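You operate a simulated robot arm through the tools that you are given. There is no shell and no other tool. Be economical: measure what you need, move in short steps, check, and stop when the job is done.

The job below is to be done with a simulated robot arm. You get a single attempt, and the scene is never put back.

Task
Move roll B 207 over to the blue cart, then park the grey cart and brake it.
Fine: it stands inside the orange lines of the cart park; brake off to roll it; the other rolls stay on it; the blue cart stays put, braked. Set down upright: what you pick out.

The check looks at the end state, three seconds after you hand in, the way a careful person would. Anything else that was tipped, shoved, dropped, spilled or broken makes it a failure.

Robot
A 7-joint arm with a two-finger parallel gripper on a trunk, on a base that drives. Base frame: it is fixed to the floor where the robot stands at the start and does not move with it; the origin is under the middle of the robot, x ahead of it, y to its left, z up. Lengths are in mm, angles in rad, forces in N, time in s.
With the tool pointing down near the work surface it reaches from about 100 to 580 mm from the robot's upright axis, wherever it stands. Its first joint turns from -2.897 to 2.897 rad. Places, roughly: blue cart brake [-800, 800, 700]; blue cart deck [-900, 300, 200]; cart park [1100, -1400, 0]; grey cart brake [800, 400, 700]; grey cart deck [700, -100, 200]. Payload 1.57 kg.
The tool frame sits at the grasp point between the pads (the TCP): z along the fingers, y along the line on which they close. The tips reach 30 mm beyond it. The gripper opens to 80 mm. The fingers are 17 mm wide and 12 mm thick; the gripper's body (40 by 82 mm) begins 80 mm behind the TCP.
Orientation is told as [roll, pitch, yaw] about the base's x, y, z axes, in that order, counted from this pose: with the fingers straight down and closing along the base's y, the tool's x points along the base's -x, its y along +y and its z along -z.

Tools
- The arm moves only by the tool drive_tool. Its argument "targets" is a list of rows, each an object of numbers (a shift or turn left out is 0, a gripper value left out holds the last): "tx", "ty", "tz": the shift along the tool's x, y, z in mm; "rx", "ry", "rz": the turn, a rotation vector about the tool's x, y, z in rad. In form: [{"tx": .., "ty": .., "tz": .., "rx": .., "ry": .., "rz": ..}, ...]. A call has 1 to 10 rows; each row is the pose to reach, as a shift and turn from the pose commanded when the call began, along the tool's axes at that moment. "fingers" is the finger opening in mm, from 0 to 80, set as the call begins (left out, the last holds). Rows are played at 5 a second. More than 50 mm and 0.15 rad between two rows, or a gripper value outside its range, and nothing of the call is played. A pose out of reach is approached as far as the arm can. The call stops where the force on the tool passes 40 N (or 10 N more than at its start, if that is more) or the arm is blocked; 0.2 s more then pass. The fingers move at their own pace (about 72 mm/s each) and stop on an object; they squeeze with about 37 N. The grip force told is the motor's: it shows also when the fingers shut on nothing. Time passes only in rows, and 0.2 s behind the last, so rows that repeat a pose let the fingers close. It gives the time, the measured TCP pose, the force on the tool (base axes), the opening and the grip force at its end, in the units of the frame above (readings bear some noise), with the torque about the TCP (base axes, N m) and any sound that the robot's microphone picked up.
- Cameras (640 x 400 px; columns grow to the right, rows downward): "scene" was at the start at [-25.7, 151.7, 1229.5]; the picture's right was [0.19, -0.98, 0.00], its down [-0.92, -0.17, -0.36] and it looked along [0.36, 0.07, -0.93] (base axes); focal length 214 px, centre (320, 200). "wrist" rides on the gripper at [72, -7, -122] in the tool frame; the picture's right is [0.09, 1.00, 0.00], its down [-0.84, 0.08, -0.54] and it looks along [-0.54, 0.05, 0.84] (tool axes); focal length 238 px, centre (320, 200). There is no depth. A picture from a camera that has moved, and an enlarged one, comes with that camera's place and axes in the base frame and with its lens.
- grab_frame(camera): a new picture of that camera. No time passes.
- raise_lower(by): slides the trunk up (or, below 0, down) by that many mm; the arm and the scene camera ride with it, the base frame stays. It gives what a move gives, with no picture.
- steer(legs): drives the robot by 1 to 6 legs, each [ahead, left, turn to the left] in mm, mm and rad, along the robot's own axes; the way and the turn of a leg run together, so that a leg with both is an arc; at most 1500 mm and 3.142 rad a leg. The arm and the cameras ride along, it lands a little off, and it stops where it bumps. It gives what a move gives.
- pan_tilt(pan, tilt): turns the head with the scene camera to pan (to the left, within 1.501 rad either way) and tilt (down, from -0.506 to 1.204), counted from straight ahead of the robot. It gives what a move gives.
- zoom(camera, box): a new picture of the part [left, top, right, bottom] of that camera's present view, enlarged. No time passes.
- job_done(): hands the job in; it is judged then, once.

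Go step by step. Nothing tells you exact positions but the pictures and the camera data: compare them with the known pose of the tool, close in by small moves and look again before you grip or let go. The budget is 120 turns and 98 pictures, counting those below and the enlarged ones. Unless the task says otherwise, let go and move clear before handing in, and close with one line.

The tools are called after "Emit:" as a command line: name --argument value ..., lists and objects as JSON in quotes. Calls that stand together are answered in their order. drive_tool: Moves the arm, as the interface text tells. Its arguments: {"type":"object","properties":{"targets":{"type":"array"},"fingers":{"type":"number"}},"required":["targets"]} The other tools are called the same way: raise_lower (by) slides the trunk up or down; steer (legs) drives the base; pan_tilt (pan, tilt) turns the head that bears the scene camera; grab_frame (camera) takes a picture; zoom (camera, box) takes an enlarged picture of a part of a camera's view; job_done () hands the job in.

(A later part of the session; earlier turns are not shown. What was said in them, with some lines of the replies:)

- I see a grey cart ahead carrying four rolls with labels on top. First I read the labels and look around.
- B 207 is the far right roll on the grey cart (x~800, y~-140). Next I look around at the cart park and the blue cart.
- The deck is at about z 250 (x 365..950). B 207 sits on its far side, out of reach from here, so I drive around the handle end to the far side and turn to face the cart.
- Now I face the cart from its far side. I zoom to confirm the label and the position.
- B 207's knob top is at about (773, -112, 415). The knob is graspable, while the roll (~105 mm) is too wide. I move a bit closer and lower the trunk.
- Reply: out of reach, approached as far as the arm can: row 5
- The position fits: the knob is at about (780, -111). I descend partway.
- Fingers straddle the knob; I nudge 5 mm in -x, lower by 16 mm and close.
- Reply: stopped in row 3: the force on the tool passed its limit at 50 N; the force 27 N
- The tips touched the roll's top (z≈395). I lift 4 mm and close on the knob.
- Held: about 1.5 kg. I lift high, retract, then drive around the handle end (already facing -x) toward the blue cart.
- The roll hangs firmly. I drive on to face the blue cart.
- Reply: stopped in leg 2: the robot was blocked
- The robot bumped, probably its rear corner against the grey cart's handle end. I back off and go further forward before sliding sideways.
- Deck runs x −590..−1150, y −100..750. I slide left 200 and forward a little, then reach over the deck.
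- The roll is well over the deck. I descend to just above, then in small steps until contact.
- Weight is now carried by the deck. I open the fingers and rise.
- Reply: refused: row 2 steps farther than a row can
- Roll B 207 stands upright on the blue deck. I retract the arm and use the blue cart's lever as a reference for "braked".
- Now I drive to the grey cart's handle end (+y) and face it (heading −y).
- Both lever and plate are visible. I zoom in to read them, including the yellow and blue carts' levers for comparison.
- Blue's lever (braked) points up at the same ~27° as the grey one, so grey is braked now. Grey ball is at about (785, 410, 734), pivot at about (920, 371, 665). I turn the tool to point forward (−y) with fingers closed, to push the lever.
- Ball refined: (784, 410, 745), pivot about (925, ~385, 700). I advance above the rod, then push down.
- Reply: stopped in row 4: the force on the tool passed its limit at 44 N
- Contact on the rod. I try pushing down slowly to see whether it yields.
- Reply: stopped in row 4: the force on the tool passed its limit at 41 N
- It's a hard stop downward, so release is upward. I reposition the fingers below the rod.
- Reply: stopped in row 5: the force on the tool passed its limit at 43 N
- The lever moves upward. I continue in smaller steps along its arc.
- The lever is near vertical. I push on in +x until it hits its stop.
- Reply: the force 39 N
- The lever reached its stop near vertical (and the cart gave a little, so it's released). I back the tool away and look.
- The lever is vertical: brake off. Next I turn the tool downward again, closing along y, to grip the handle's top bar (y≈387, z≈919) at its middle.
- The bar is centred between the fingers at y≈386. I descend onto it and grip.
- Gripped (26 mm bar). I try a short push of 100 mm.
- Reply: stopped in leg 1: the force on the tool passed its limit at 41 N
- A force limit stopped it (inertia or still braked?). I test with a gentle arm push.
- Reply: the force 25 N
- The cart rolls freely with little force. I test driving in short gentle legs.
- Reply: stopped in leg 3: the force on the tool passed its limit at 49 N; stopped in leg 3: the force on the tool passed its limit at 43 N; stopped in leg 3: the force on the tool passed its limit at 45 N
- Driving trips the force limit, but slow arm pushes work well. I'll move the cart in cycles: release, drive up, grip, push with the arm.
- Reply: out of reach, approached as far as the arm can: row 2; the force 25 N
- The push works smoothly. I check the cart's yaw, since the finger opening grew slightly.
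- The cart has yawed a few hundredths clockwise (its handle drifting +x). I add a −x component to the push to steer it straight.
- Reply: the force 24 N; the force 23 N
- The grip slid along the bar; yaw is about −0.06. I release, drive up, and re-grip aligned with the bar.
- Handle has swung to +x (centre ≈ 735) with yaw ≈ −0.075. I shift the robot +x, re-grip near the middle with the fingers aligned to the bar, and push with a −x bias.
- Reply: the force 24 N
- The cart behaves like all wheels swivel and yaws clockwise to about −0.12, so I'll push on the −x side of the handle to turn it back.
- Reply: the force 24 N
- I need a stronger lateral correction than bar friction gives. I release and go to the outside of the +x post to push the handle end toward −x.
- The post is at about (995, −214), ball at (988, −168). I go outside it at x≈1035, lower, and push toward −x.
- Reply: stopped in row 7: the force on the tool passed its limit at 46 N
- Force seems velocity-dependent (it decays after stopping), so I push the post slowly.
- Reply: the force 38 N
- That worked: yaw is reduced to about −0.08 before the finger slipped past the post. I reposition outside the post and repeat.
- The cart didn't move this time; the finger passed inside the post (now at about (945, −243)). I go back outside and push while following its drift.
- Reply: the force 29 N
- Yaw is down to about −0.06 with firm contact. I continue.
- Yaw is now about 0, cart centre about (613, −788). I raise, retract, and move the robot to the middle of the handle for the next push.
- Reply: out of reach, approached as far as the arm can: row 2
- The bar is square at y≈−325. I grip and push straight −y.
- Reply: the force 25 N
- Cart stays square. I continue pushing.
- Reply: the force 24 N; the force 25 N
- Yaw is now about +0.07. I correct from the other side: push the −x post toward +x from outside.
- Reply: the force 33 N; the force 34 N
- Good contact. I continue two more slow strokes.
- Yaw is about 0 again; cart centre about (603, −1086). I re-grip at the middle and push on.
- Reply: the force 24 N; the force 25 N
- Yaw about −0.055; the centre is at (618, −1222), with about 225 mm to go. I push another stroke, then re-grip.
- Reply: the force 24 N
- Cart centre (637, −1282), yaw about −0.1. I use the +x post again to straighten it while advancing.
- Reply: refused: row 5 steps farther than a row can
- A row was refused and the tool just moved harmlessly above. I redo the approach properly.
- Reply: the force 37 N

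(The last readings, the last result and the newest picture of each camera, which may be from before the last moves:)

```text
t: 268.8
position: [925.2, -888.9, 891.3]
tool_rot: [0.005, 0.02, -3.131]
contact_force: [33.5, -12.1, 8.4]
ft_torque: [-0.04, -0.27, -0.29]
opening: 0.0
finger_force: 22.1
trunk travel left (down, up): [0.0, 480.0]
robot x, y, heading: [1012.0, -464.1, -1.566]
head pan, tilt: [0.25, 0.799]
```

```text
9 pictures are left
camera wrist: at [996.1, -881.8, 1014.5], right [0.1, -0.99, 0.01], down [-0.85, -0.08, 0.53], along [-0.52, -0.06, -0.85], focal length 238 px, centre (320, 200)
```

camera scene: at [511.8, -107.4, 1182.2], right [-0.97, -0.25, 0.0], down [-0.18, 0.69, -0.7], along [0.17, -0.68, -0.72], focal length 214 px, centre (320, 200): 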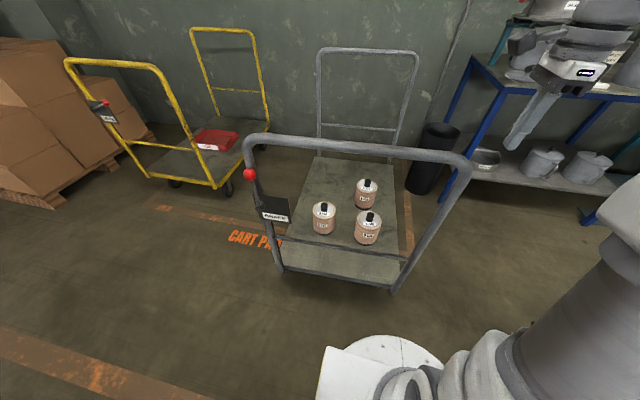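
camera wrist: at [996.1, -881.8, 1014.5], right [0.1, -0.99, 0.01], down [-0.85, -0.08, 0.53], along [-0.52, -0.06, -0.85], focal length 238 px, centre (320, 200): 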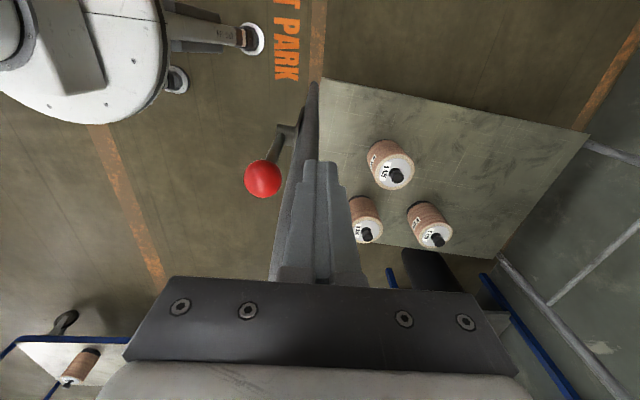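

Contact is made. I continue two strokes.

Emit:
drive_tool --targets '[{"tx": -2.5, "ty": 1}, {"tx": -5, "ty": 2}, {"tx": -7.5, "ty": 3}, {"tx": -10, "ty": 4}, {"tx": -12.5, "ty": 5}, {"tx": -15, "ty": 6}, {"tx": -17.5, "ty": 7}, {"tx": -20, "ty": 9}, {"tx": -22.5, "ty": 11}, {"tx": -25, "ty": 12}]'

Emit:
drive_tool --targets '[{"tx": -2.5, "ty": 1}, {"tx": -5, "ty": 3}, {"tx": -7.5, "ty": 4}, {"tx": -10, "ty": 6}, {"tx": -12.5, "ty": 7}, {"tx": -15, "ty": 9}, {"tx": -17.5, "ty": 10}, {"tx": -20, "ty": 12}, {"tx": -22.5, "ty": 13}, {"tx": -25, "ty": 15}]'

Emit:
grab_frame --camera "wrist"

```text
t: 271.0
position: [901.8, -900.3, 890.8]
tool_rot: [0.002, 0.018, -3.129]
contact_force: [28.6, -26.4, 12.9]
ft_torque: [-0.09, -0.16, -0.09]
opening: 0.0
finger_force: 21.4
trunk travel left (down, up): [0.0, 480.0]
robot x, y, heading: [1006.3, -461.5, -1.567]
head pan, tilt: [0.25, 0.799]
```

```text
t: 273.2
position: [873.2, -913.7, 890.7]
tool_rot: [0.003, 0.015, -3.135]
contact_force: [-0.7, 0.4, -0.9]
ft_torque: [0.05, 0.0, 0.01]
opening: 0.1
finger_force: 21.2
trunk travel left (down, up): [0.0, 480.0]
robot x, y, heading: [1011.0, -464.1, -1.572]
head pan, tilt: [0.25, 0.799]
```

```text
8 pictures are left
camera wrist: at [942.2, -907.5, 1013.4], right [0.1, -1.0, 0.0], down [-0.84, -0.08, 0.53], along [-0.53, -0.05, -0.85], focal length 238 px, centre (320, 200)
```

wrist: 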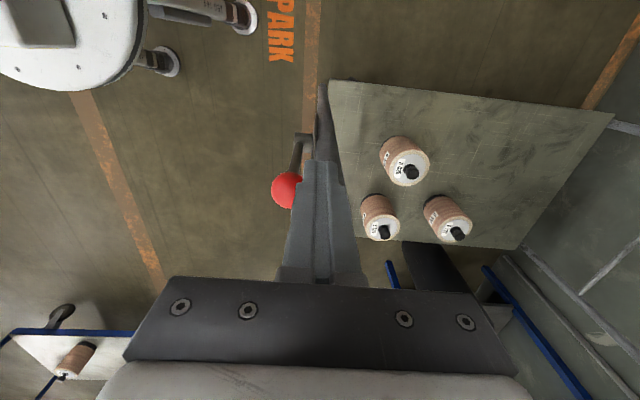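

Cart is square, centre about (599, −1372). About 85 mm further centres it between the lines. I reorient the closed fingers and push the bar's middle once more.

Emit:
drive_tool --targets '[{"tx": 10, "tz": -45}, {"tx": 10, "tz": -95}, {"tx": 10, "ty": -30, "tz": -95}, {"tx": 10, "ty": -60, "tz": -95}]'

Emit:
drive_tool --targets '[{"rz": -0.149}, {"rz": -0.298}, {"rz": -0.447}, {"rz": -0.596}, {"rz": -0.745}, {"rz": -0.894}, {"rz": -1.043}, {"rz": -1.192}, {"rz": -1.341}, {"rz": -1.49}]'

Emit:
steer --legs '[[0, -405, 0]]'

Emit:
drive_tool --targets '[{"ty": 40, "rz": -0.08}, {"ty": 80, "rz": -0.08}, {"ty": 120, "rz": -0.08}]'

```text
t: 274.2
position: [879.5, -852.4, 985.4]
tool_rot: [0.0, 0.013, -3.134]
contact_force: [0.3, 0.3, -0.4]
ft_torque: [0.0, 0.03, 0.01]
opening: 0.0
finger_force: 21.2
trunk travel left (down, up): [0.0, 480.0]
robot x, y, heading: [1012.8, -465.4, -1.57]
head pan, tilt: [0.25, 0.799]
```

```text
t: 276.4
position: [880.2, -854.3, 985.5]
tool_rot: [0.014, -0.002, -1.643]
contact_force: [-0.4, 0.5, -0.1]
ft_torque: [0.01, -0.02, 0.0]
opening: 0.1
finger_force: 21.4
trunk travel left (down, up): [0.0, 480.0]
robot x, y, heading: [1011.8, -462.4, -1.571]
head pan, tilt: [0.25, 0.799]
```

```text
t: 280.0
position: [479.7, -856.6, 985.4]
tool_rot: [0.015, 0.001, -1.639]
contact_force: [0.1, -0.8, -0.8]
ft_torque: [-0.01, 0.0, -0.01]
opening: 0.2
finger_force: 21.5
trunk travel left (down, up): [0.0, 480.0]
robot x, y, heading: [606.8, -462.7, -1.565]
head pan, tilt: [0.25, 0.799]
```

```text
t: 280.8
position: [598.2, -864.3, 988.0]
tool_rot: [0.013, 0.001, -1.561]
contact_force: [-0.3, 0.0, -0.1]
ft_torque: [-0.02, -0.01, 0.0]
opening: 0.0
finger_force: 22.2
trunk travel left (down, up): [0.0, 480.0]
robot x, y, heading: [608.1, -467.4, -1.562]
head pan, tilt: [0.25, 0.799]
```

Emit:
drive_tool --targets '[{"tz": 40}, {"tz": 82}]'

Emit:
drive_tool --targets '[{"tx": -10}, {"tx": -18}, {"tx": -24}, {"tx": -31}, {"tx": -39}, {"tx": -47}, {"tx": -55}, {"tx": -62}, {"tx": -67}, {"tx": -70}]'

Emit:
drive_tool --targets '[{"tx": -4}, {"tx": -9}, {"tx": -15}, {"tx": -21}, {"tx": -27}, {"tx": -32}, {"tx": -35}]'

Emit:
grab_frame --camera "scene"

```text
t: 281.4
position: [599.8, -865.4, 905.7]
tool_rot: [0.013, 0.0, -1.559]
contact_force: [0.5, 0.5, 0.6]
ft_torque: [-0.04, -0.03, 0.02]
opening: 0.0
finger_force: 22.0
trunk travel left (down, up): [0.0, 480.0]
robot x, y, heading: [609.7, -465.1, -1.564]
head pan, tilt: [0.25, 0.799]
```

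```text
t: 283.6
position: [602.0, -935.1, 904.4]
tool_rot: [0.013, -0.002, -1.56]
contact_force: [0.0, 0.1, 0.7]
ft_torque: [0.02, 0.04, 0.01]
opening: 0.1
finger_force: 21.4
trunk travel left (down, up): [0.0, 480.0]
robot x, y, heading: [604.7, -466.8, -1.561]
head pan, tilt: [0.25, 0.799]
```

```text
t: 285.2
position: [603.6, -971.2, 906.0]
tool_rot: [0.015, -0.002, -1.559]
contact_force: [-0.5, -0.9, -0.4]
ft_torque: [0.01, -0.01, -0.02]
opening: 0.2
finger_force: 21.2
trunk travel left (down, up): [0.0, 480.0]
robot x, y, heading: [607.1, -465.0, -1.563]
head pan, tilt: [0.25, 0.799]
```

```text
7 pictures are left
camera scene: at [766.1, -461.6, 1182.2], right [-0.97, -0.25, 0.0], down [-0.18, 0.69, -0.7], along [0.18, -0.67, -0.72], focal length 214 px, centre (320, 200)
```

scene: 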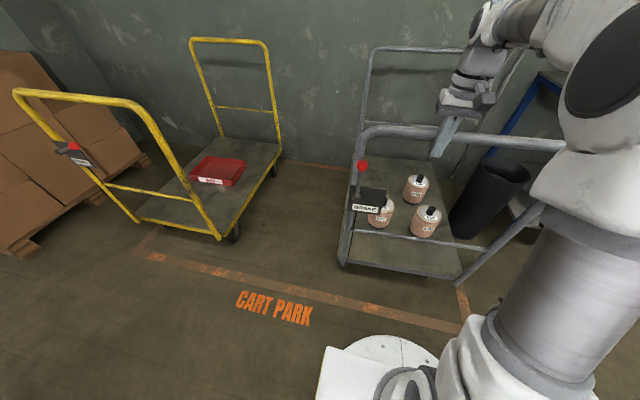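

The cart stands inside the lines, between front line (y≈−885) and back line (y≈−1995). Next: set the brake. I move above the lever side and look.

Emit:
drive_tool --targets '[{"tx": 30}, {"tx": 50, "tz": -40}, {"tx": 60, "tz": -85}]'

Emit:
steer --legs '[[0, 250, 0]]'

Emit:
grab_frame --camera "wrist"

```text
t: 286.0
position: [599.1, -909.3, 991.1]
tool_rot: [0.014, 0.0, -1.562]
contact_force: [0.5, -0.9, 0.1]
ft_torque: [0.02, -0.04, -0.02]
opening: 0.2
finger_force: 20.8
trunk travel left (down, up): [0.0, 480.0]
robot x, y, heading: [606.0, -460.4, -1.565]
head pan, tilt: [0.25, 0.799]
```

```text
t: 288.4
position: [846.1, -907.7, 990.0]
tool_rot: [0.014, 0.001, -1.559]
contact_force: [-0.2, -0.4, 0.1]
ft_torque: [0.0, 0.02, 0.03]
opening: 0.0
finger_force: 21.2
trunk travel left (down, up): [0.0, 480.0]
robot x, y, heading: [852.0, -464.0, -1.562]
head pan, tilt: [0.25, 0.799]
```

```text
6 pictures are left
camera wrist: at [836.1, -835.5, 1111.7], right [0.99, 0.1, 0.01], down [0.08, -0.84, 0.54], along [0.07, -0.54, -0.84], focal length 238 px, centre (320, 200)
```

wrist: 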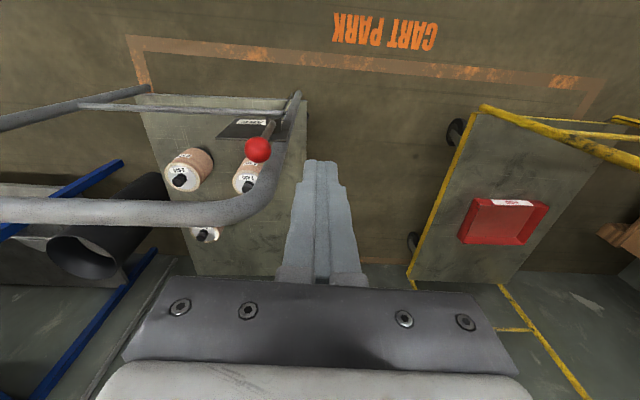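

Everything's visible: the cart is inside, yaw about +0.06, ball at (780, −942). I nudge it 25 mm deeper by pushing right of the bar's centre, which also straightens it.

Emit:
drive_tool --targets '[{"ty": -45}, {"ty": -90}, {"ty": -135}, {"ty": -150}, {"ty": -150, "tz": 45}, {"ty": -150, "tz": 85}]'

Emit:
drive_tool --targets '[{"tx": -20}, {"tx": -40}, {"tx": -52}, {"tx": -58}, {"tx": -63}, {"tx": -68}, {"tx": -73}, {"tx": -78}, {"tx": -83}, {"tx": -88}]'

Emit:
drive_tool --targets '[{"tx": 30}, {"tx": 60}, {"tx": 60, "tz": -45}, {"tx": 60, "tz": -85}, {"tx": 60, "ty": 45, "tz": -85}, {"tx": 60, "ty": 90, "tz": -85}, {"tx": 60, "ty": 135, "tz": -85}, {"tx": 60, "ty": 150, "tz": -85}]'

Emit:
grab_frame --camera "wrist"

```text
t: 289.8
position: [696.7, -909.8, 902.4]
tool_rot: [0.015, -0.002, -1.557]
contact_force: [0.1, 0.3, -0.2]
ft_torque: [-0.01, 0.0, -0.02]
opening: 0.3
finger_force: 21.3
trunk travel left (down, up): [0.0, 480.0]
robot x, y, heading: [850.2, -462.1, -1.562]
head pan, tilt: [0.25, 0.799]
```

```text
t: 292.0
position: [700.9, -998.2, 904.3]
tool_rot: [0.016, -0.002, -1.556]
contact_force: [0.2, -0.5, -0.4]
ft_torque: [0.0, 0.01, -0.02]
opening: 0.0
finger_force: 21.0
trunk travel left (down, up): [0.0, 480.0]
robot x, y, heading: [848.2, -464.0, -1.559]
head pan, tilt: [0.25, 0.799]
```

```text
t: 293.8
position: [843.7, -934.9, 990.5]
tool_rot: [0.013, 0.0, -1.559]
contact_force: [-0.2, -0.4, 0.3]
ft_torque: [0.02, 0.0, 0.04]
opening: 0.3
finger_force: 21.3
trunk travel left (down, up): [0.0, 480.0]
robot x, y, heading: [850.8, -464.4, -1.564]
head pan, tilt: [0.25, 0.799]
```

```text
5 pictures are left
camera wrist: at [836.1, -863.2, 1112.3], right [0.99, 0.1, 0.01], down [0.08, -0.84, 0.54], along [0.07, -0.54, -0.84], focal length 238 px, centre (320, 200)
```

wrist: 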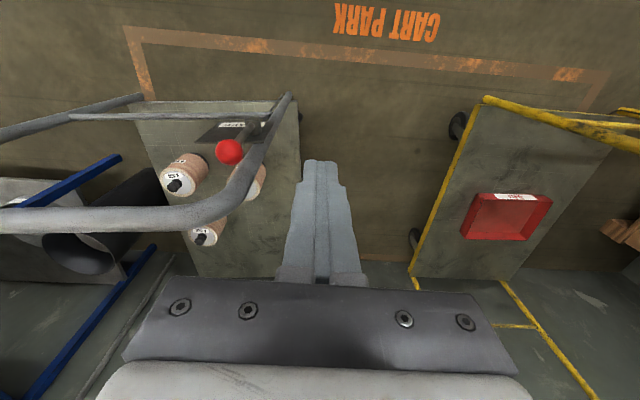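

The handle swung a bit: yaw ≈ +0.1 and the far −x corner gets close to the back line. I hook the bar's inner side at its −x end and pull back ~35 mm, which also turns it straight.

Emit:
steer --legs '[[80, -440, 0]]'

Emit:
drive_tool --targets '[{"tx": -30}, {"tx": -65}, {"tx": -68, "tz": 45}, {"tx": -68, "tz": 85}]'

Emit:
drive_tool --targets '[{"tx": 10}, {"tx": 18}, {"tx": 23}, {"tx": 28}, {"tx": 33}, {"tx": 38}, {"tx": 43}, {"tx": 48}, {"tx": 53}, {"tx": 57}]'

Emit:
grab_frame --camera "wrist"

```text
t: 297.6
position: [405.5, -1016.9, 989.6]
tool_rot: [0.013, -0.001, -1.556]
contact_force: [-0.7, -0.6, 0.3]
ft_torque: [0.01, 0.02, -0.01]
opening: 0.2
finger_force: 21.0
trunk travel left (down, up): [0.0, 480.0]
robot x, y, heading: [410.4, -544.7, -1.56]
head pan, tilt: [0.25, 0.799]
```

```text
t: 298.6
position: [407.8, -1082.3, 905.3]
tool_rot: [0.013, 0.0, -1.557]
contact_force: [0.7, 0.6, -0.9]
ft_torque: [0.0, -0.02, 0.03]
opening: 0.1
finger_force: 21.5
trunk travel left (down, up): [0.0, 480.0]
robot x, y, heading: [409.8, -544.4, -1.558]
head pan, tilt: [0.25, 0.799]
```

```text
t: 300.8
position: [406.7, -1027.4, 905.6]
tool_rot: [0.013, 0.001, -1.559]
contact_force: [0.2, 0.3, -0.6]
ft_torque: [0.0, -0.01, -0.02]
opening: 0.1
finger_force: 21.3
trunk travel left (down, up): [0.0, 480.0]
robot x, y, heading: [407.3, -546.9, -1.56]
head pan, tilt: [0.25, 0.799]
```

```text
4 pictures are left
camera wrist: at [397.2, -955.5, 1027.7], right [0.99, 0.11, 0.01], down [0.08, -0.84, 0.54], along [0.07, -0.54, -0.84], focal length 238 px, centre (320, 200)
```

wrist: 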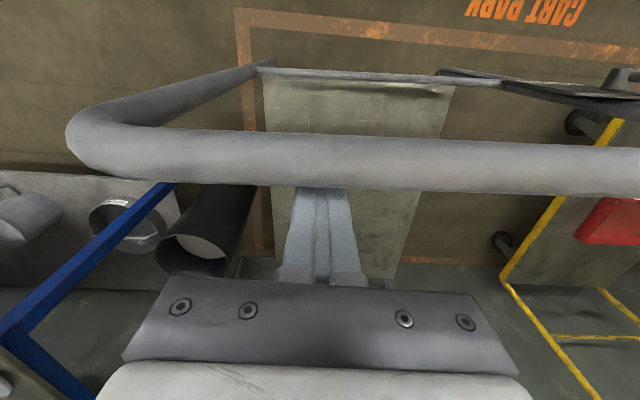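

Yaw is back to about 0.06 with ~45 mm margins front and back. Now the brake: I go to the +x side of the lever ball and look.

Emit:
drive_tool --targets '[{"tx": -12}, {"tx": -12, "tz": -45}, {"tx": -12, "tz": -88}, {"tx": 30, "tz": -88}, {"tx": 68, "tz": -88}]'

Emit:
steer --legs '[[0, 440, 0]]'

Emit:
grab_frame --camera "wrist"

```text
t: 302.0
position: [401.0, -959.3, 994.0]
tool_rot: [0.015, -0.001, -1.559]
contact_force: [0.2, -0.2, -0.8]
ft_torque: [0.02, -0.01, -0.03]
opening: 0.3
finger_force: 21.4
trunk travel left (down, up): [0.0, 480.0]
robot x, y, heading: [411.8, -546.6, -1.564]
head pan, tilt: [0.25, 0.799]
```

```text
t: 305.9
position: [842.9, -955.4, 993.8]
tool_rot: [0.014, 0.0, -1.557]
contact_force: [0.9, 0.7, 0.0]
ft_torque: [0.03, 0.02, -0.01]
opening: 0.0
finger_force: 21.1
trunk travel left (down, up): [0.0, 480.0]
robot x, y, heading: [850.4, -540.3, -1.557]
head pan, tilt: [0.25, 0.799]
```

```text
3 pictures are left
camera wrist: at [832.7, -884.2, 1116.0], right [0.99, 0.11, 0.01], down [0.08, -0.84, 0.54], along [0.07, -0.54, -0.84], focal length 238 px, centre (320, 200)
```

wrist: 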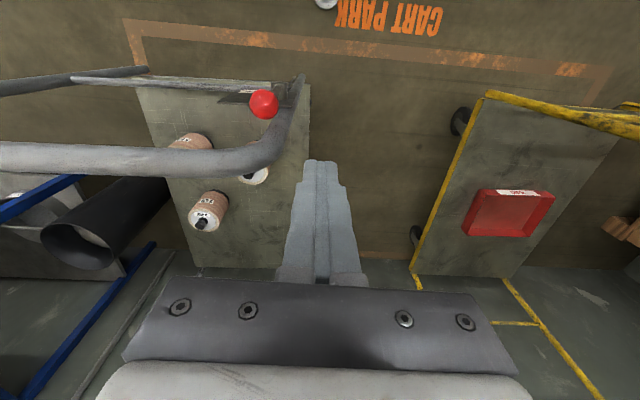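

The three rolls are intact; the ball is at (782, −942, 848). I lower the fingertip on its +x side and swing the lever along its arc toward −x and down.

Emit:
drive_tool --targets '[{"tx": 13, "tz": 45}, {"tx": 13, "tz": 90}, {"tx": 13, "tz": 137}, {"tx": 13, "ty": -22, "tz": 137}]'

Emit:
drive_tool --targets '[{"ty": -10}, {"ty": -21}, {"ty": -32, "tz": 1}, {"ty": -43, "tz": 3}, {"ty": -54, "tz": 5}, {"ty": -64, "tz": 8}, {"ty": -74, "tz": 12}, {"ty": -84, "tz": 16}, {"ty": -93, "tz": 21}, {"ty": -102, "tz": 26}]'

```text
t: 306.9
position: [822.6, -945.4, 857.1]
tool_rot: [0.015, 0.0, -1.555]
contact_force: [0.2, 0.0, -0.5]
ft_torque: [-0.02, 0.0, -0.03]
opening: 0.2
finger_force: 21.5
trunk travel left (down, up): [0.0, 480.0]
robot x, y, heading: [851.7, -540.4, -1.562]
head pan, tilt: [0.25, 0.799]
```

```text
t: 309.1
position: [719.7, -945.1, 831.4]
tool_rot: [0.015, -0.001, -1.558]
contact_force: [-0.4, -0.4, 0.2]
ft_torque: [0.0, -0.05, -0.04]
opening: 0.0
finger_force: 21.2
trunk travel left (down, up): [0.0, 480.0]
robot x, y, heading: [853.0, -540.3, -1.563]
head pan, tilt: [0.25, 0.799]
```

Emit:
drive_tool --targets '[{"ty": -8, "tz": 7}, {"ty": -15, "tz": 14}, {"ty": -21, "tz": 20}, {"ty": -26, "tz": 27}, {"ty": -31, "tz": 34}, {"ty": -35, "tz": 42}, {"ty": -39, "tz": 50}, {"ty": -42, "tz": 57}, {"ty": -44, "tz": 64}, {"ty": -46, "tz": 71}]'

Emit:
zoom --camera "wrist" --box '[200, 20, 440, 200]'

```text
t: 311.3
position: [675.9, -945.4, 757.9]
tool_rot: [0.013, 0.001, -1.555]
contact_force: [-0.4, 0.6, 0.0]
ft_torque: [-0.02, -0.01, 0.03]
opening: 0.2
finger_force: 21.4
trunk travel left (down, up): [0.0, 480.0]
robot x, y, heading: [852.3, -541.3, -1.558]
head pan, tilt: [0.25, 0.799]
```

```text
2.22 times, centred on (320, 110) of wrist
camera zoom: at [665.6, -873.8, 879.4], right [0.99, 0.11, 0.01], down [0.08, -0.84, 0.54], along [0.07, -0.54, -0.84], focal length 530 px, centre (320, 400)
```

zoom: 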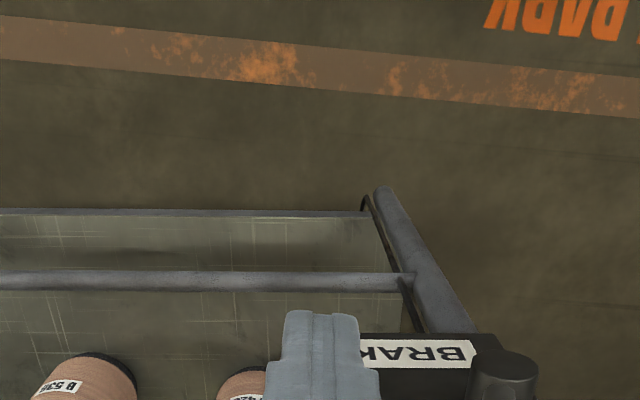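

The fingertip passed over the ball: the lever didn't move, so the ball must sit lower (z≈815). I go back to its +x side and sweep with the tip about 35 mm lower.

Emit:
drive_tool --targets '[{"tz": -45}, {"tz": -90}, {"tz": -140}, {"ty": 45, "tz": -150}, {"ty": 90, "tz": -150}, {"ty": 135, "tz": -150}, {"ty": 155, "tz": -150}, {"ty": 155, "tz": -105}, {"ty": 155, "tz": -64}]'

Emit:
drive_tool --targets '[{"ty": -10}, {"ty": -20}, {"ty": -30}, {"ty": -40}, {"ty": -50}, {"ty": -60}]'

```text
t: 313.3
position: [829.7, -942.2, 824.2]
tool_rot: [0.015, -0.002, -1.556]
contact_force: [-0.7, 0.6, -0.6]
ft_torque: [0.01, 0.02, 0.0]
opening: 0.0
finger_force: 20.8
trunk travel left (down, up): [0.0, 480.0]
robot x, y, heading: [850.4, -542.9, -1.559]
head pan, tilt: [0.25, 0.799]
```

```text
t: 314.7
position: [769.2, -943.7, 824.1]
tool_rot: [0.013, 0.001, -1.556]
contact_force: [0.0, 0.0, 0.2]
ft_torque: [-0.03, -0.03, 0.01]
opening: 0.0
finger_force: 20.5
trunk travel left (down, up): [0.0, 480.0]
robot x, y, heading: [851.7, -545.0, -1.561]
head pan, tilt: [0.25, 0.799]
```

Emit:
drive_tool --targets '[{"ty": -9, "tz": 1}, {"ty": -18, "tz": 3}, {"ty": -27, "tz": 5}, {"ty": -36, "tz": 8}, {"ty": -45, "tz": 12}, {"ty": -54, "tz": 16}, {"ty": -62, "tz": 21}, {"ty": -70, "tz": 26}, {"ty": -77, "tz": 31}, {"ty": -84, "tz": 37}]'

Emit:
drive_tool --targets '[{"ty": -5, "tz": 6}, {"ty": -9, "tz": 13}, {"ty": -13, "tz": 20}, {"ty": -16, "tz": 27}, {"ty": -19, "tz": 34}, {"ty": -21, "tz": 41}, {"ty": -22, "tz": 48}, {"ty": -23, "tz": 55}, {"ty": -23, "tz": 62}, {"ty": -23, "tz": 69}]'

```text
t: 316.9
position: [686.1, -945.4, 785.9]
tool_rot: [0.015, 0.001, -1.555]
contact_force: [0.3, -0.1, 0.4]
ft_torque: [0.0, 0.04, 0.01]
opening: 0.0
finger_force: 21.7
trunk travel left (down, up): [0.0, 480.0]
robot x, y, heading: [851.9, -540.3, -1.561]
head pan, tilt: [0.25, 0.799]
```

```text
t: 319.1
position: [663.3, -946.8, 716.2]
tool_rot: [0.015, 0.001, -1.557]
contact_force: [-0.6, -0.3, -0.2]
ft_torque: [0.03, 0.01, 0.03]
opening: 0.1
finger_force: 21.4
trunk travel left (down, up): [0.0, 480.0]
robot x, y, heading: [853.0, -540.2, -1.565]
head pan, tilt: [0.25, 0.799]
```

No contact at all, so the lever isn't where I think. I retract the tool and take a zoomed scene view of the lever.

Emit:
drive_tool --targets '[{"tx": 15, "tz": -45}, {"tx": 25, "tz": -90}, {"tx": 35, "tz": -135}, {"tx": 45, "tz": -180}, {"tx": 85, "tz": -200}, {"tx": 130, "tz": -200}, {"tx": 150, "ty": 40, "tz": -200}, {"tx": 150, "ty": 85, "tz": -200}, {"tx": 150, "ty": 130, "tz": -200}, {"tx": 150, "ty": 175, "tz": -200}]'

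Emit:
zoom --camera "scene" --box '[390, 120, 590, 290]'

```text
t: 321.3
position: [837.3, -792.0, 918.6]
tool_rot: [0.014, -0.002, -1.557]
contact_force: [-0.6, 0.9, 0.2]
ft_torque: [0.05, 0.01, 0.02]
opening: 0.0
finger_force: 21.5
trunk travel left (down, up): [0.0, 480.0]
robot x, y, heading: [851.3, -541.7, -1.557]
head pan, tilt: [0.25, 0.799]
```

```text
2.35 times, centred on (490, 205) of scene
camera zoom: at [1010.7, -536.8, 1182.2], right [-0.97, -0.26, 0.0], down [-0.18, 0.69, -0.7], along [0.18, -0.67, -0.72], focal length 505 px, centre (-80, 188)
```

zoom: 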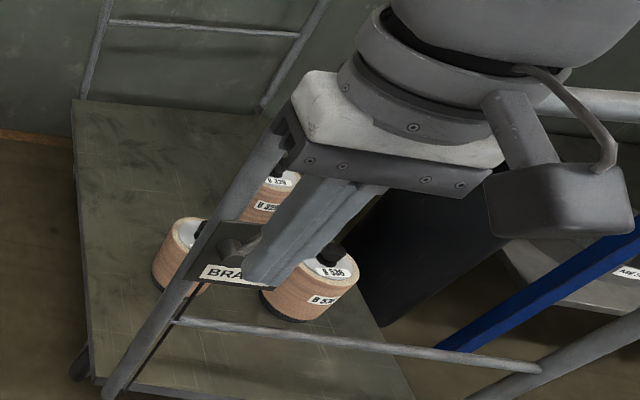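

The lever has moved to about 45° and my finger slid past its outer side (rod at y≈−957). I now press down on the rod from above at the right y until it hits its stop.

Emit:
drive_tool --targets '[{"ty": -45}, {"ty": -90}, {"ty": -135}, {"ty": -180}, {"ty": -182, "tx": -45}, {"ty": -182, "tx": -90}, {"ty": -182, "tx": -135}, {"ty": -182, "tx": -165}, {"ty": -182, "tx": -165, "tz": 35}]'

Emit:
drive_tool --targets '[{"tz": 10}, {"tz": 20}, {"tz": 30}, {"tz": 40}, {"tz": 50}, {"tz": 60}, {"tz": 70}, {"tz": 80}, {"tz": 90}, {"tz": 100}]'

```text
t: 323.3
position: [655.5, -959.9, 880.9]
tool_rot: [0.013, -0.001, -1.554]
contact_force: [-0.8, -0.2, 0.2]
ft_torque: [-0.02, -0.06, 0.01]
opening: 0.0
finger_force: 20.8
trunk travel left (down, up): [0.0, 480.0]
robot x, y, heading: [852.1, -541.9, -1.561]
head pan, tilt: [0.25, 0.799]
```

```text
t: 325.5
position: [656.7, -960.0, 780.7]
tool_rot: [0.013, -0.001, -1.558]
contact_force: [-0.3, 0.6, -0.6]
ft_torque: [-0.04, 0.02, -0.01]
opening: 0.0
finger_force: 21.4
trunk travel left (down, up): [0.0, 480.0]
robot x, y, heading: [851.9, -539.3, -1.561]
head pan, tilt: [0.25, 0.799]
```

Emit:
drive_tool --targets '[{"tz": 4}, {"tz": 8}, {"tz": 12}, {"tz": 16}, {"tz": 20}, {"tz": 24}, {"tz": 28}, {"tz": 32}]'

```text
t: 327.3
position: [652.8, -958.8, 752.1]
tool_rot: [0.01, -0.006, -1.56]
contact_force: [-13.7, 14.8, 31.0]
ft_torque: [-1.83, -2.41, 0.3]
opening: 0.1
finger_force: 21.5
trunk travel left (down, up): [0.0, 480.0]
robot x, y, heading: [854.8, -539.8, -1.562]
head pan, tilt: [0.25, 0.799]
```

That stop was the hand's body touching the ball, not the end stop. I'll use the horizontal-tool approach that worked before, since it doesn't depend on y precision. First back off and turn the tool forward.

Emit:
drive_tool --targets '[{"tz": -45}, {"tz": -90}, {"tz": -130, "tx": 20}, {"tz": -150, "tx": 60}, {"tz": -150, "tx": 105}, {"tz": -150, "tx": 150}]'

Emit:
steer --legs '[[-270, 0, 0]]'

Emit:
drive_tool --targets '[{"tx": -20, "ry": -0.149}, {"tx": -40, "ry": -0.298}, {"tx": -60, "ry": -0.447}, {"tx": -80, "ry": -0.596}, {"tx": -100, "ry": -0.745}, {"tx": -120, "ry": -0.894}, {"tx": -140, "ry": -1.043}, {"tx": -160, "ry": -1.192}, {"tx": -180, "ry": -1.341}, {"tx": -200, "ry": -1.49}]'

Emit:
drive_tool --targets '[{"ry": -0.08}]'

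```text
t: 328.7
position: [651.1, -810.1, 899.0]
tool_rot: [0.015, 0.001, -1.553]
contact_force: [-0.1, 0.2, -0.8]
ft_torque: [0.04, -0.02, -0.01]
opening: 0.0
finger_force: 21.3
trunk travel left (down, up): [0.0, 480.0]
robot x, y, heading: [849.8, -538.5, -1.561]
head pan, tilt: [0.25, 0.799]
```

```text
t: 331.0
position: [649.6, -539.9, 898.5]
tool_rot: [0.015, -0.002, -1.55]
contact_force: [0.1, 0.0, 0.2]
ft_torque: [-0.01, 0.04, 0.03]
opening: 0.1
finger_force: 21.4
trunk travel left (down, up): [0.0, 480.0]
robot x, y, heading: [849.1, -272.0, -1.561]
head pan, tilt: [0.25, 0.799]
```

```text
t: 333.2
position: [650.8, -739.7, 897.8]
tool_rot: [0.156, -1.491, -1.712]
contact_force: [-0.6, 0.1, -0.5]
ft_torque: [0.01, 0.05, -0.01]
opening: 0.2
finger_force: 21.0
trunk travel left (down, up): [0.0, 480.0]
robot x, y, heading: [850.0, -272.8, -1.555]
head pan, tilt: [0.25, 0.799]
```

```text
t: 333.6
position: [652.2, -740.3, 898.7]
tool_rot: [1.637, -1.557, 3.095]
contact_force: [0.0, -0.3, 1.3]
ft_torque: [0.01, -0.01, -0.01]
opening: 0.0
finger_force: 21.8
trunk travel left (down, up): [0.0, 480.0]
robot x, y, heading: [845.8, -266.9, -1.551]
head pan, tilt: [0.25, 0.799]
```

Emit:
drive_tool --targets '[{"ty": 30, "tx": 30}, {"ty": 60, "tx": 60}, {"ty": 84, "tx": 84}, {"ty": 84, "tx": 84, "tz": 48}, {"ty": 84, "tx": 84, "tz": 96}, {"ty": 84, "tx": 84, "tz": 144}, {"ty": 84, "tx": 84, "tz": 180}, {"ty": 84, "tx": 84, "tz": 200}, {"ty": 84, "tx": 84, "tz": 211}]'

```text
t: 335.6
position: [742.9, -950.2, 817.3]
tool_rot: [1.558, -1.556, -3.112]
contact_force: [0.2, 0.2, -0.4]
ft_torque: [-0.01, 0.03, 0.01]
opening: 0.1
finger_force: 21.4
out of reach, approached as far as the arm can: row 3
trunk travel left (down, up): [0.0, 480.0]
robot x, y, heading: [846.4, -266.9, -1.554]
head pan, tilt: [0.25, 0.799]
```

In place without contact. I sweep the lever along its arc: −x, then down to the stop.

Emit:
drive_tool --targets '[{"ty": -9, "tx": 2}, {"ty": -18, "tx": 5}, {"ty": -27, "tx": 7}, {"ty": -36, "tx": 10}, {"ty": -45, "tx": 14}, {"ty": -54, "tx": 19}, {"ty": -62, "tx": 24}, {"ty": -69, "tx": 30}, {"ty": -76, "tx": 37}, {"ty": -82, "tx": 44}]'

Emit:
drive_tool --targets '[{"ty": -4, "tx": 5}, {"ty": -8, "tx": 10}, {"ty": -12, "tx": 15}, {"ty": -14, "tx": 19}, {"ty": -15, "tx": 23}, {"ty": -16, "tx": 27}, {"ty": -17, "tx": 31}, {"ty": -17, "tx": 35}, {"ty": -17, "tx": 39}, {"ty": -17, "tx": 43}]'

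```text
t: 337.8
position: [657.0, -951.5, 773.6]
tool_rot: [1.684, -1.558, 3.042]
contact_force: [-0.3, 0.3, -0.4]
ft_torque: [-0.04, 0.0, 0.0]
opening: 0.1
finger_force: 21.4
trunk travel left (down, up): [0.0, 480.0]
robot x, y, heading: [847.8, -269.4, -1.558]
head pan, tilt: [0.25, 0.799]
```

```text
t: 339.1
position: [650.1, -954.3, 757.5]
tool_rot: [2.819, -1.54, 1.925]
contact_force: [4.9, 8.0, 10.4]
ft_torque: [-0.27, 0.05, 0.11]
opening: 0.0
finger_force: 21.5
trunk travel left (down, up): [0.0, 480.0]
robot x, y, heading: [847.0, -271.6, -1.558]
head pan, tilt: [0.25, 0.799]
stopped in row 6: the force on the tool passed its limit at 42 N (the readings are from after the stop); the commanded pose is now the measured one
```

Stopped at z≈757, matching the original "braked" contact geometry. I press once more gently to confirm, then back off.

Emit:
drive_tool --targets '[{"tx": 2}, {"tx": 4}, {"tx": 6}, {"tx": 8}, {"tx": 10}, {"tx": 12}]'

Emit:
drive_tool --targets '[{"tx": -20}, {"tx": -35, "tz": -10}, {"tx": -40, "tz": -50}, {"tx": -40, "tz": -95}, {"tx": -40, "tz": -140}, {"tx": -40, "tz": -180}]'

Emit:
pan_tilt --pan 0.0 --tilt 0.75

```text
t: 340.6
position: [651.1, -954.9, 750.7]
tool_rot: [2.906, -1.533, 1.838]
contact_force: [5.9, -2.9, 29.6]
ft_torque: [-0.9, 0.21, 0.19]
opening: 0.1
finger_force: 21.0
trunk travel left (down, up): [0.0, 480.0]
robot x, y, heading: [846.9, -270.9, -1.555]
head pan, tilt: [0.25, 0.799]
```

```text
t: 341.9
position: [644.5, -774.3, 779.4]
tool_rot: [2.696, -1.547, 2.048]
contact_force: [-0.3, -0.3, 0.3]
ft_torque: [-0.02, 0.02, 0.02]
opening: 0.2
finger_force: 21.5
trunk travel left (down, up): [0.0, 480.0]
robot x, y, heading: [847.1, -272.8, -1.558]
head pan, tilt: [0.25, 0.799]
```

```text
t: 342.7
position: [644.5, -774.4, 778.9]
tool_rot: [2.673, -1.547, 2.071]
contact_force: [0.1, -0.6, -1.1]
ft_torque: [-0.02, -0.01, 0.01]
opening: 0.2
finger_force: 21.6
trunk travel left (down, up): [0.0, 480.0]
robot x, y, heading: [847.6, -270.7, -1.557]
head pan, tilt: [0.0, 0.75]
```

Firm stop confirmed. I move the robot aside and use the last picture for a final check of lever, rolls and lines.

Emit:
steer --legs '[[0, -240, 0]]'

Emit:
pan_tilt --pan 0.25 --tilt 0.8

Emit:
zoom --camera "scene" --box '[240, 70, 520, 270]'

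```text
t: 345.1
position: [408.3, -780.0, 779.0]
tool_rot: [2.67, -1.546, 2.077]
contact_force: [-0.4, -0.2, 0.0]
ft_torque: [0.02, -0.03, -0.03]
opening: 0.0
finger_force: 21.3
trunk travel left (down, up): [0.0, 480.0]
robot x, y, heading: [611.0, -272.5, -1.548]
head pan, tilt: [0.0, 0.75]
```

```text
t: 345.9
position: [407.9, -780.3, 779.4]
tool_rot: [2.671, -1.546, 2.077]
contact_force: [1.2, 0.1, -0.1]
ft_torque: [0.0, 0.0, -0.03]
opening: 0.0
finger_force: 21.4
trunk travel left (down, up): [0.0, 480.0]
robot x, y, heading: [609.8, -277.6, -1.55]
head pan, tilt: [0.25, 0.799]
```

```text
2.00 times, centred on (380, 170) of scene
camera zoom: at [769.8, -267.9, 1182.2], right [-0.96, -0.27, 0.0], down [-0.19, 0.69, -0.7], along [0.19, -0.67, -0.72], focal length 429 px, centre (200, 260)
```

zoom: 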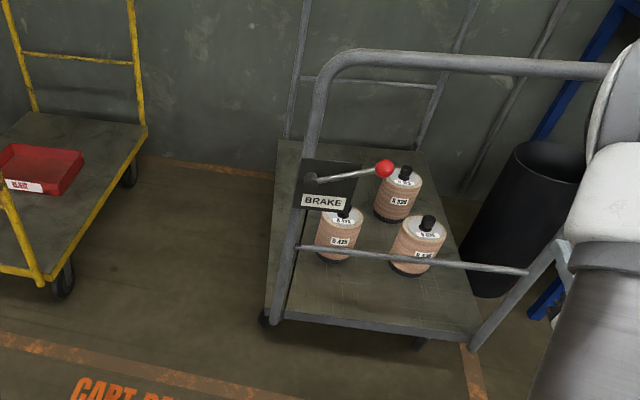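

The final check shows three things:
- The grey cart stands inside the orange lines.
- Its lever is back in the braked position.
- The three other rolls are upright on it.

B 207 stands on the blue cart. I hand in now.

Emit:
job_done

```text
The job is handed in.
```

Roll B 207 stands upright on the blue cart. The grey cart is parked inside the orange lines with its brake set and its other three rolls still on it. On the way, the robot's base bumped something once, probably the grey cart while it was still braked. I saw no damage afterwards.
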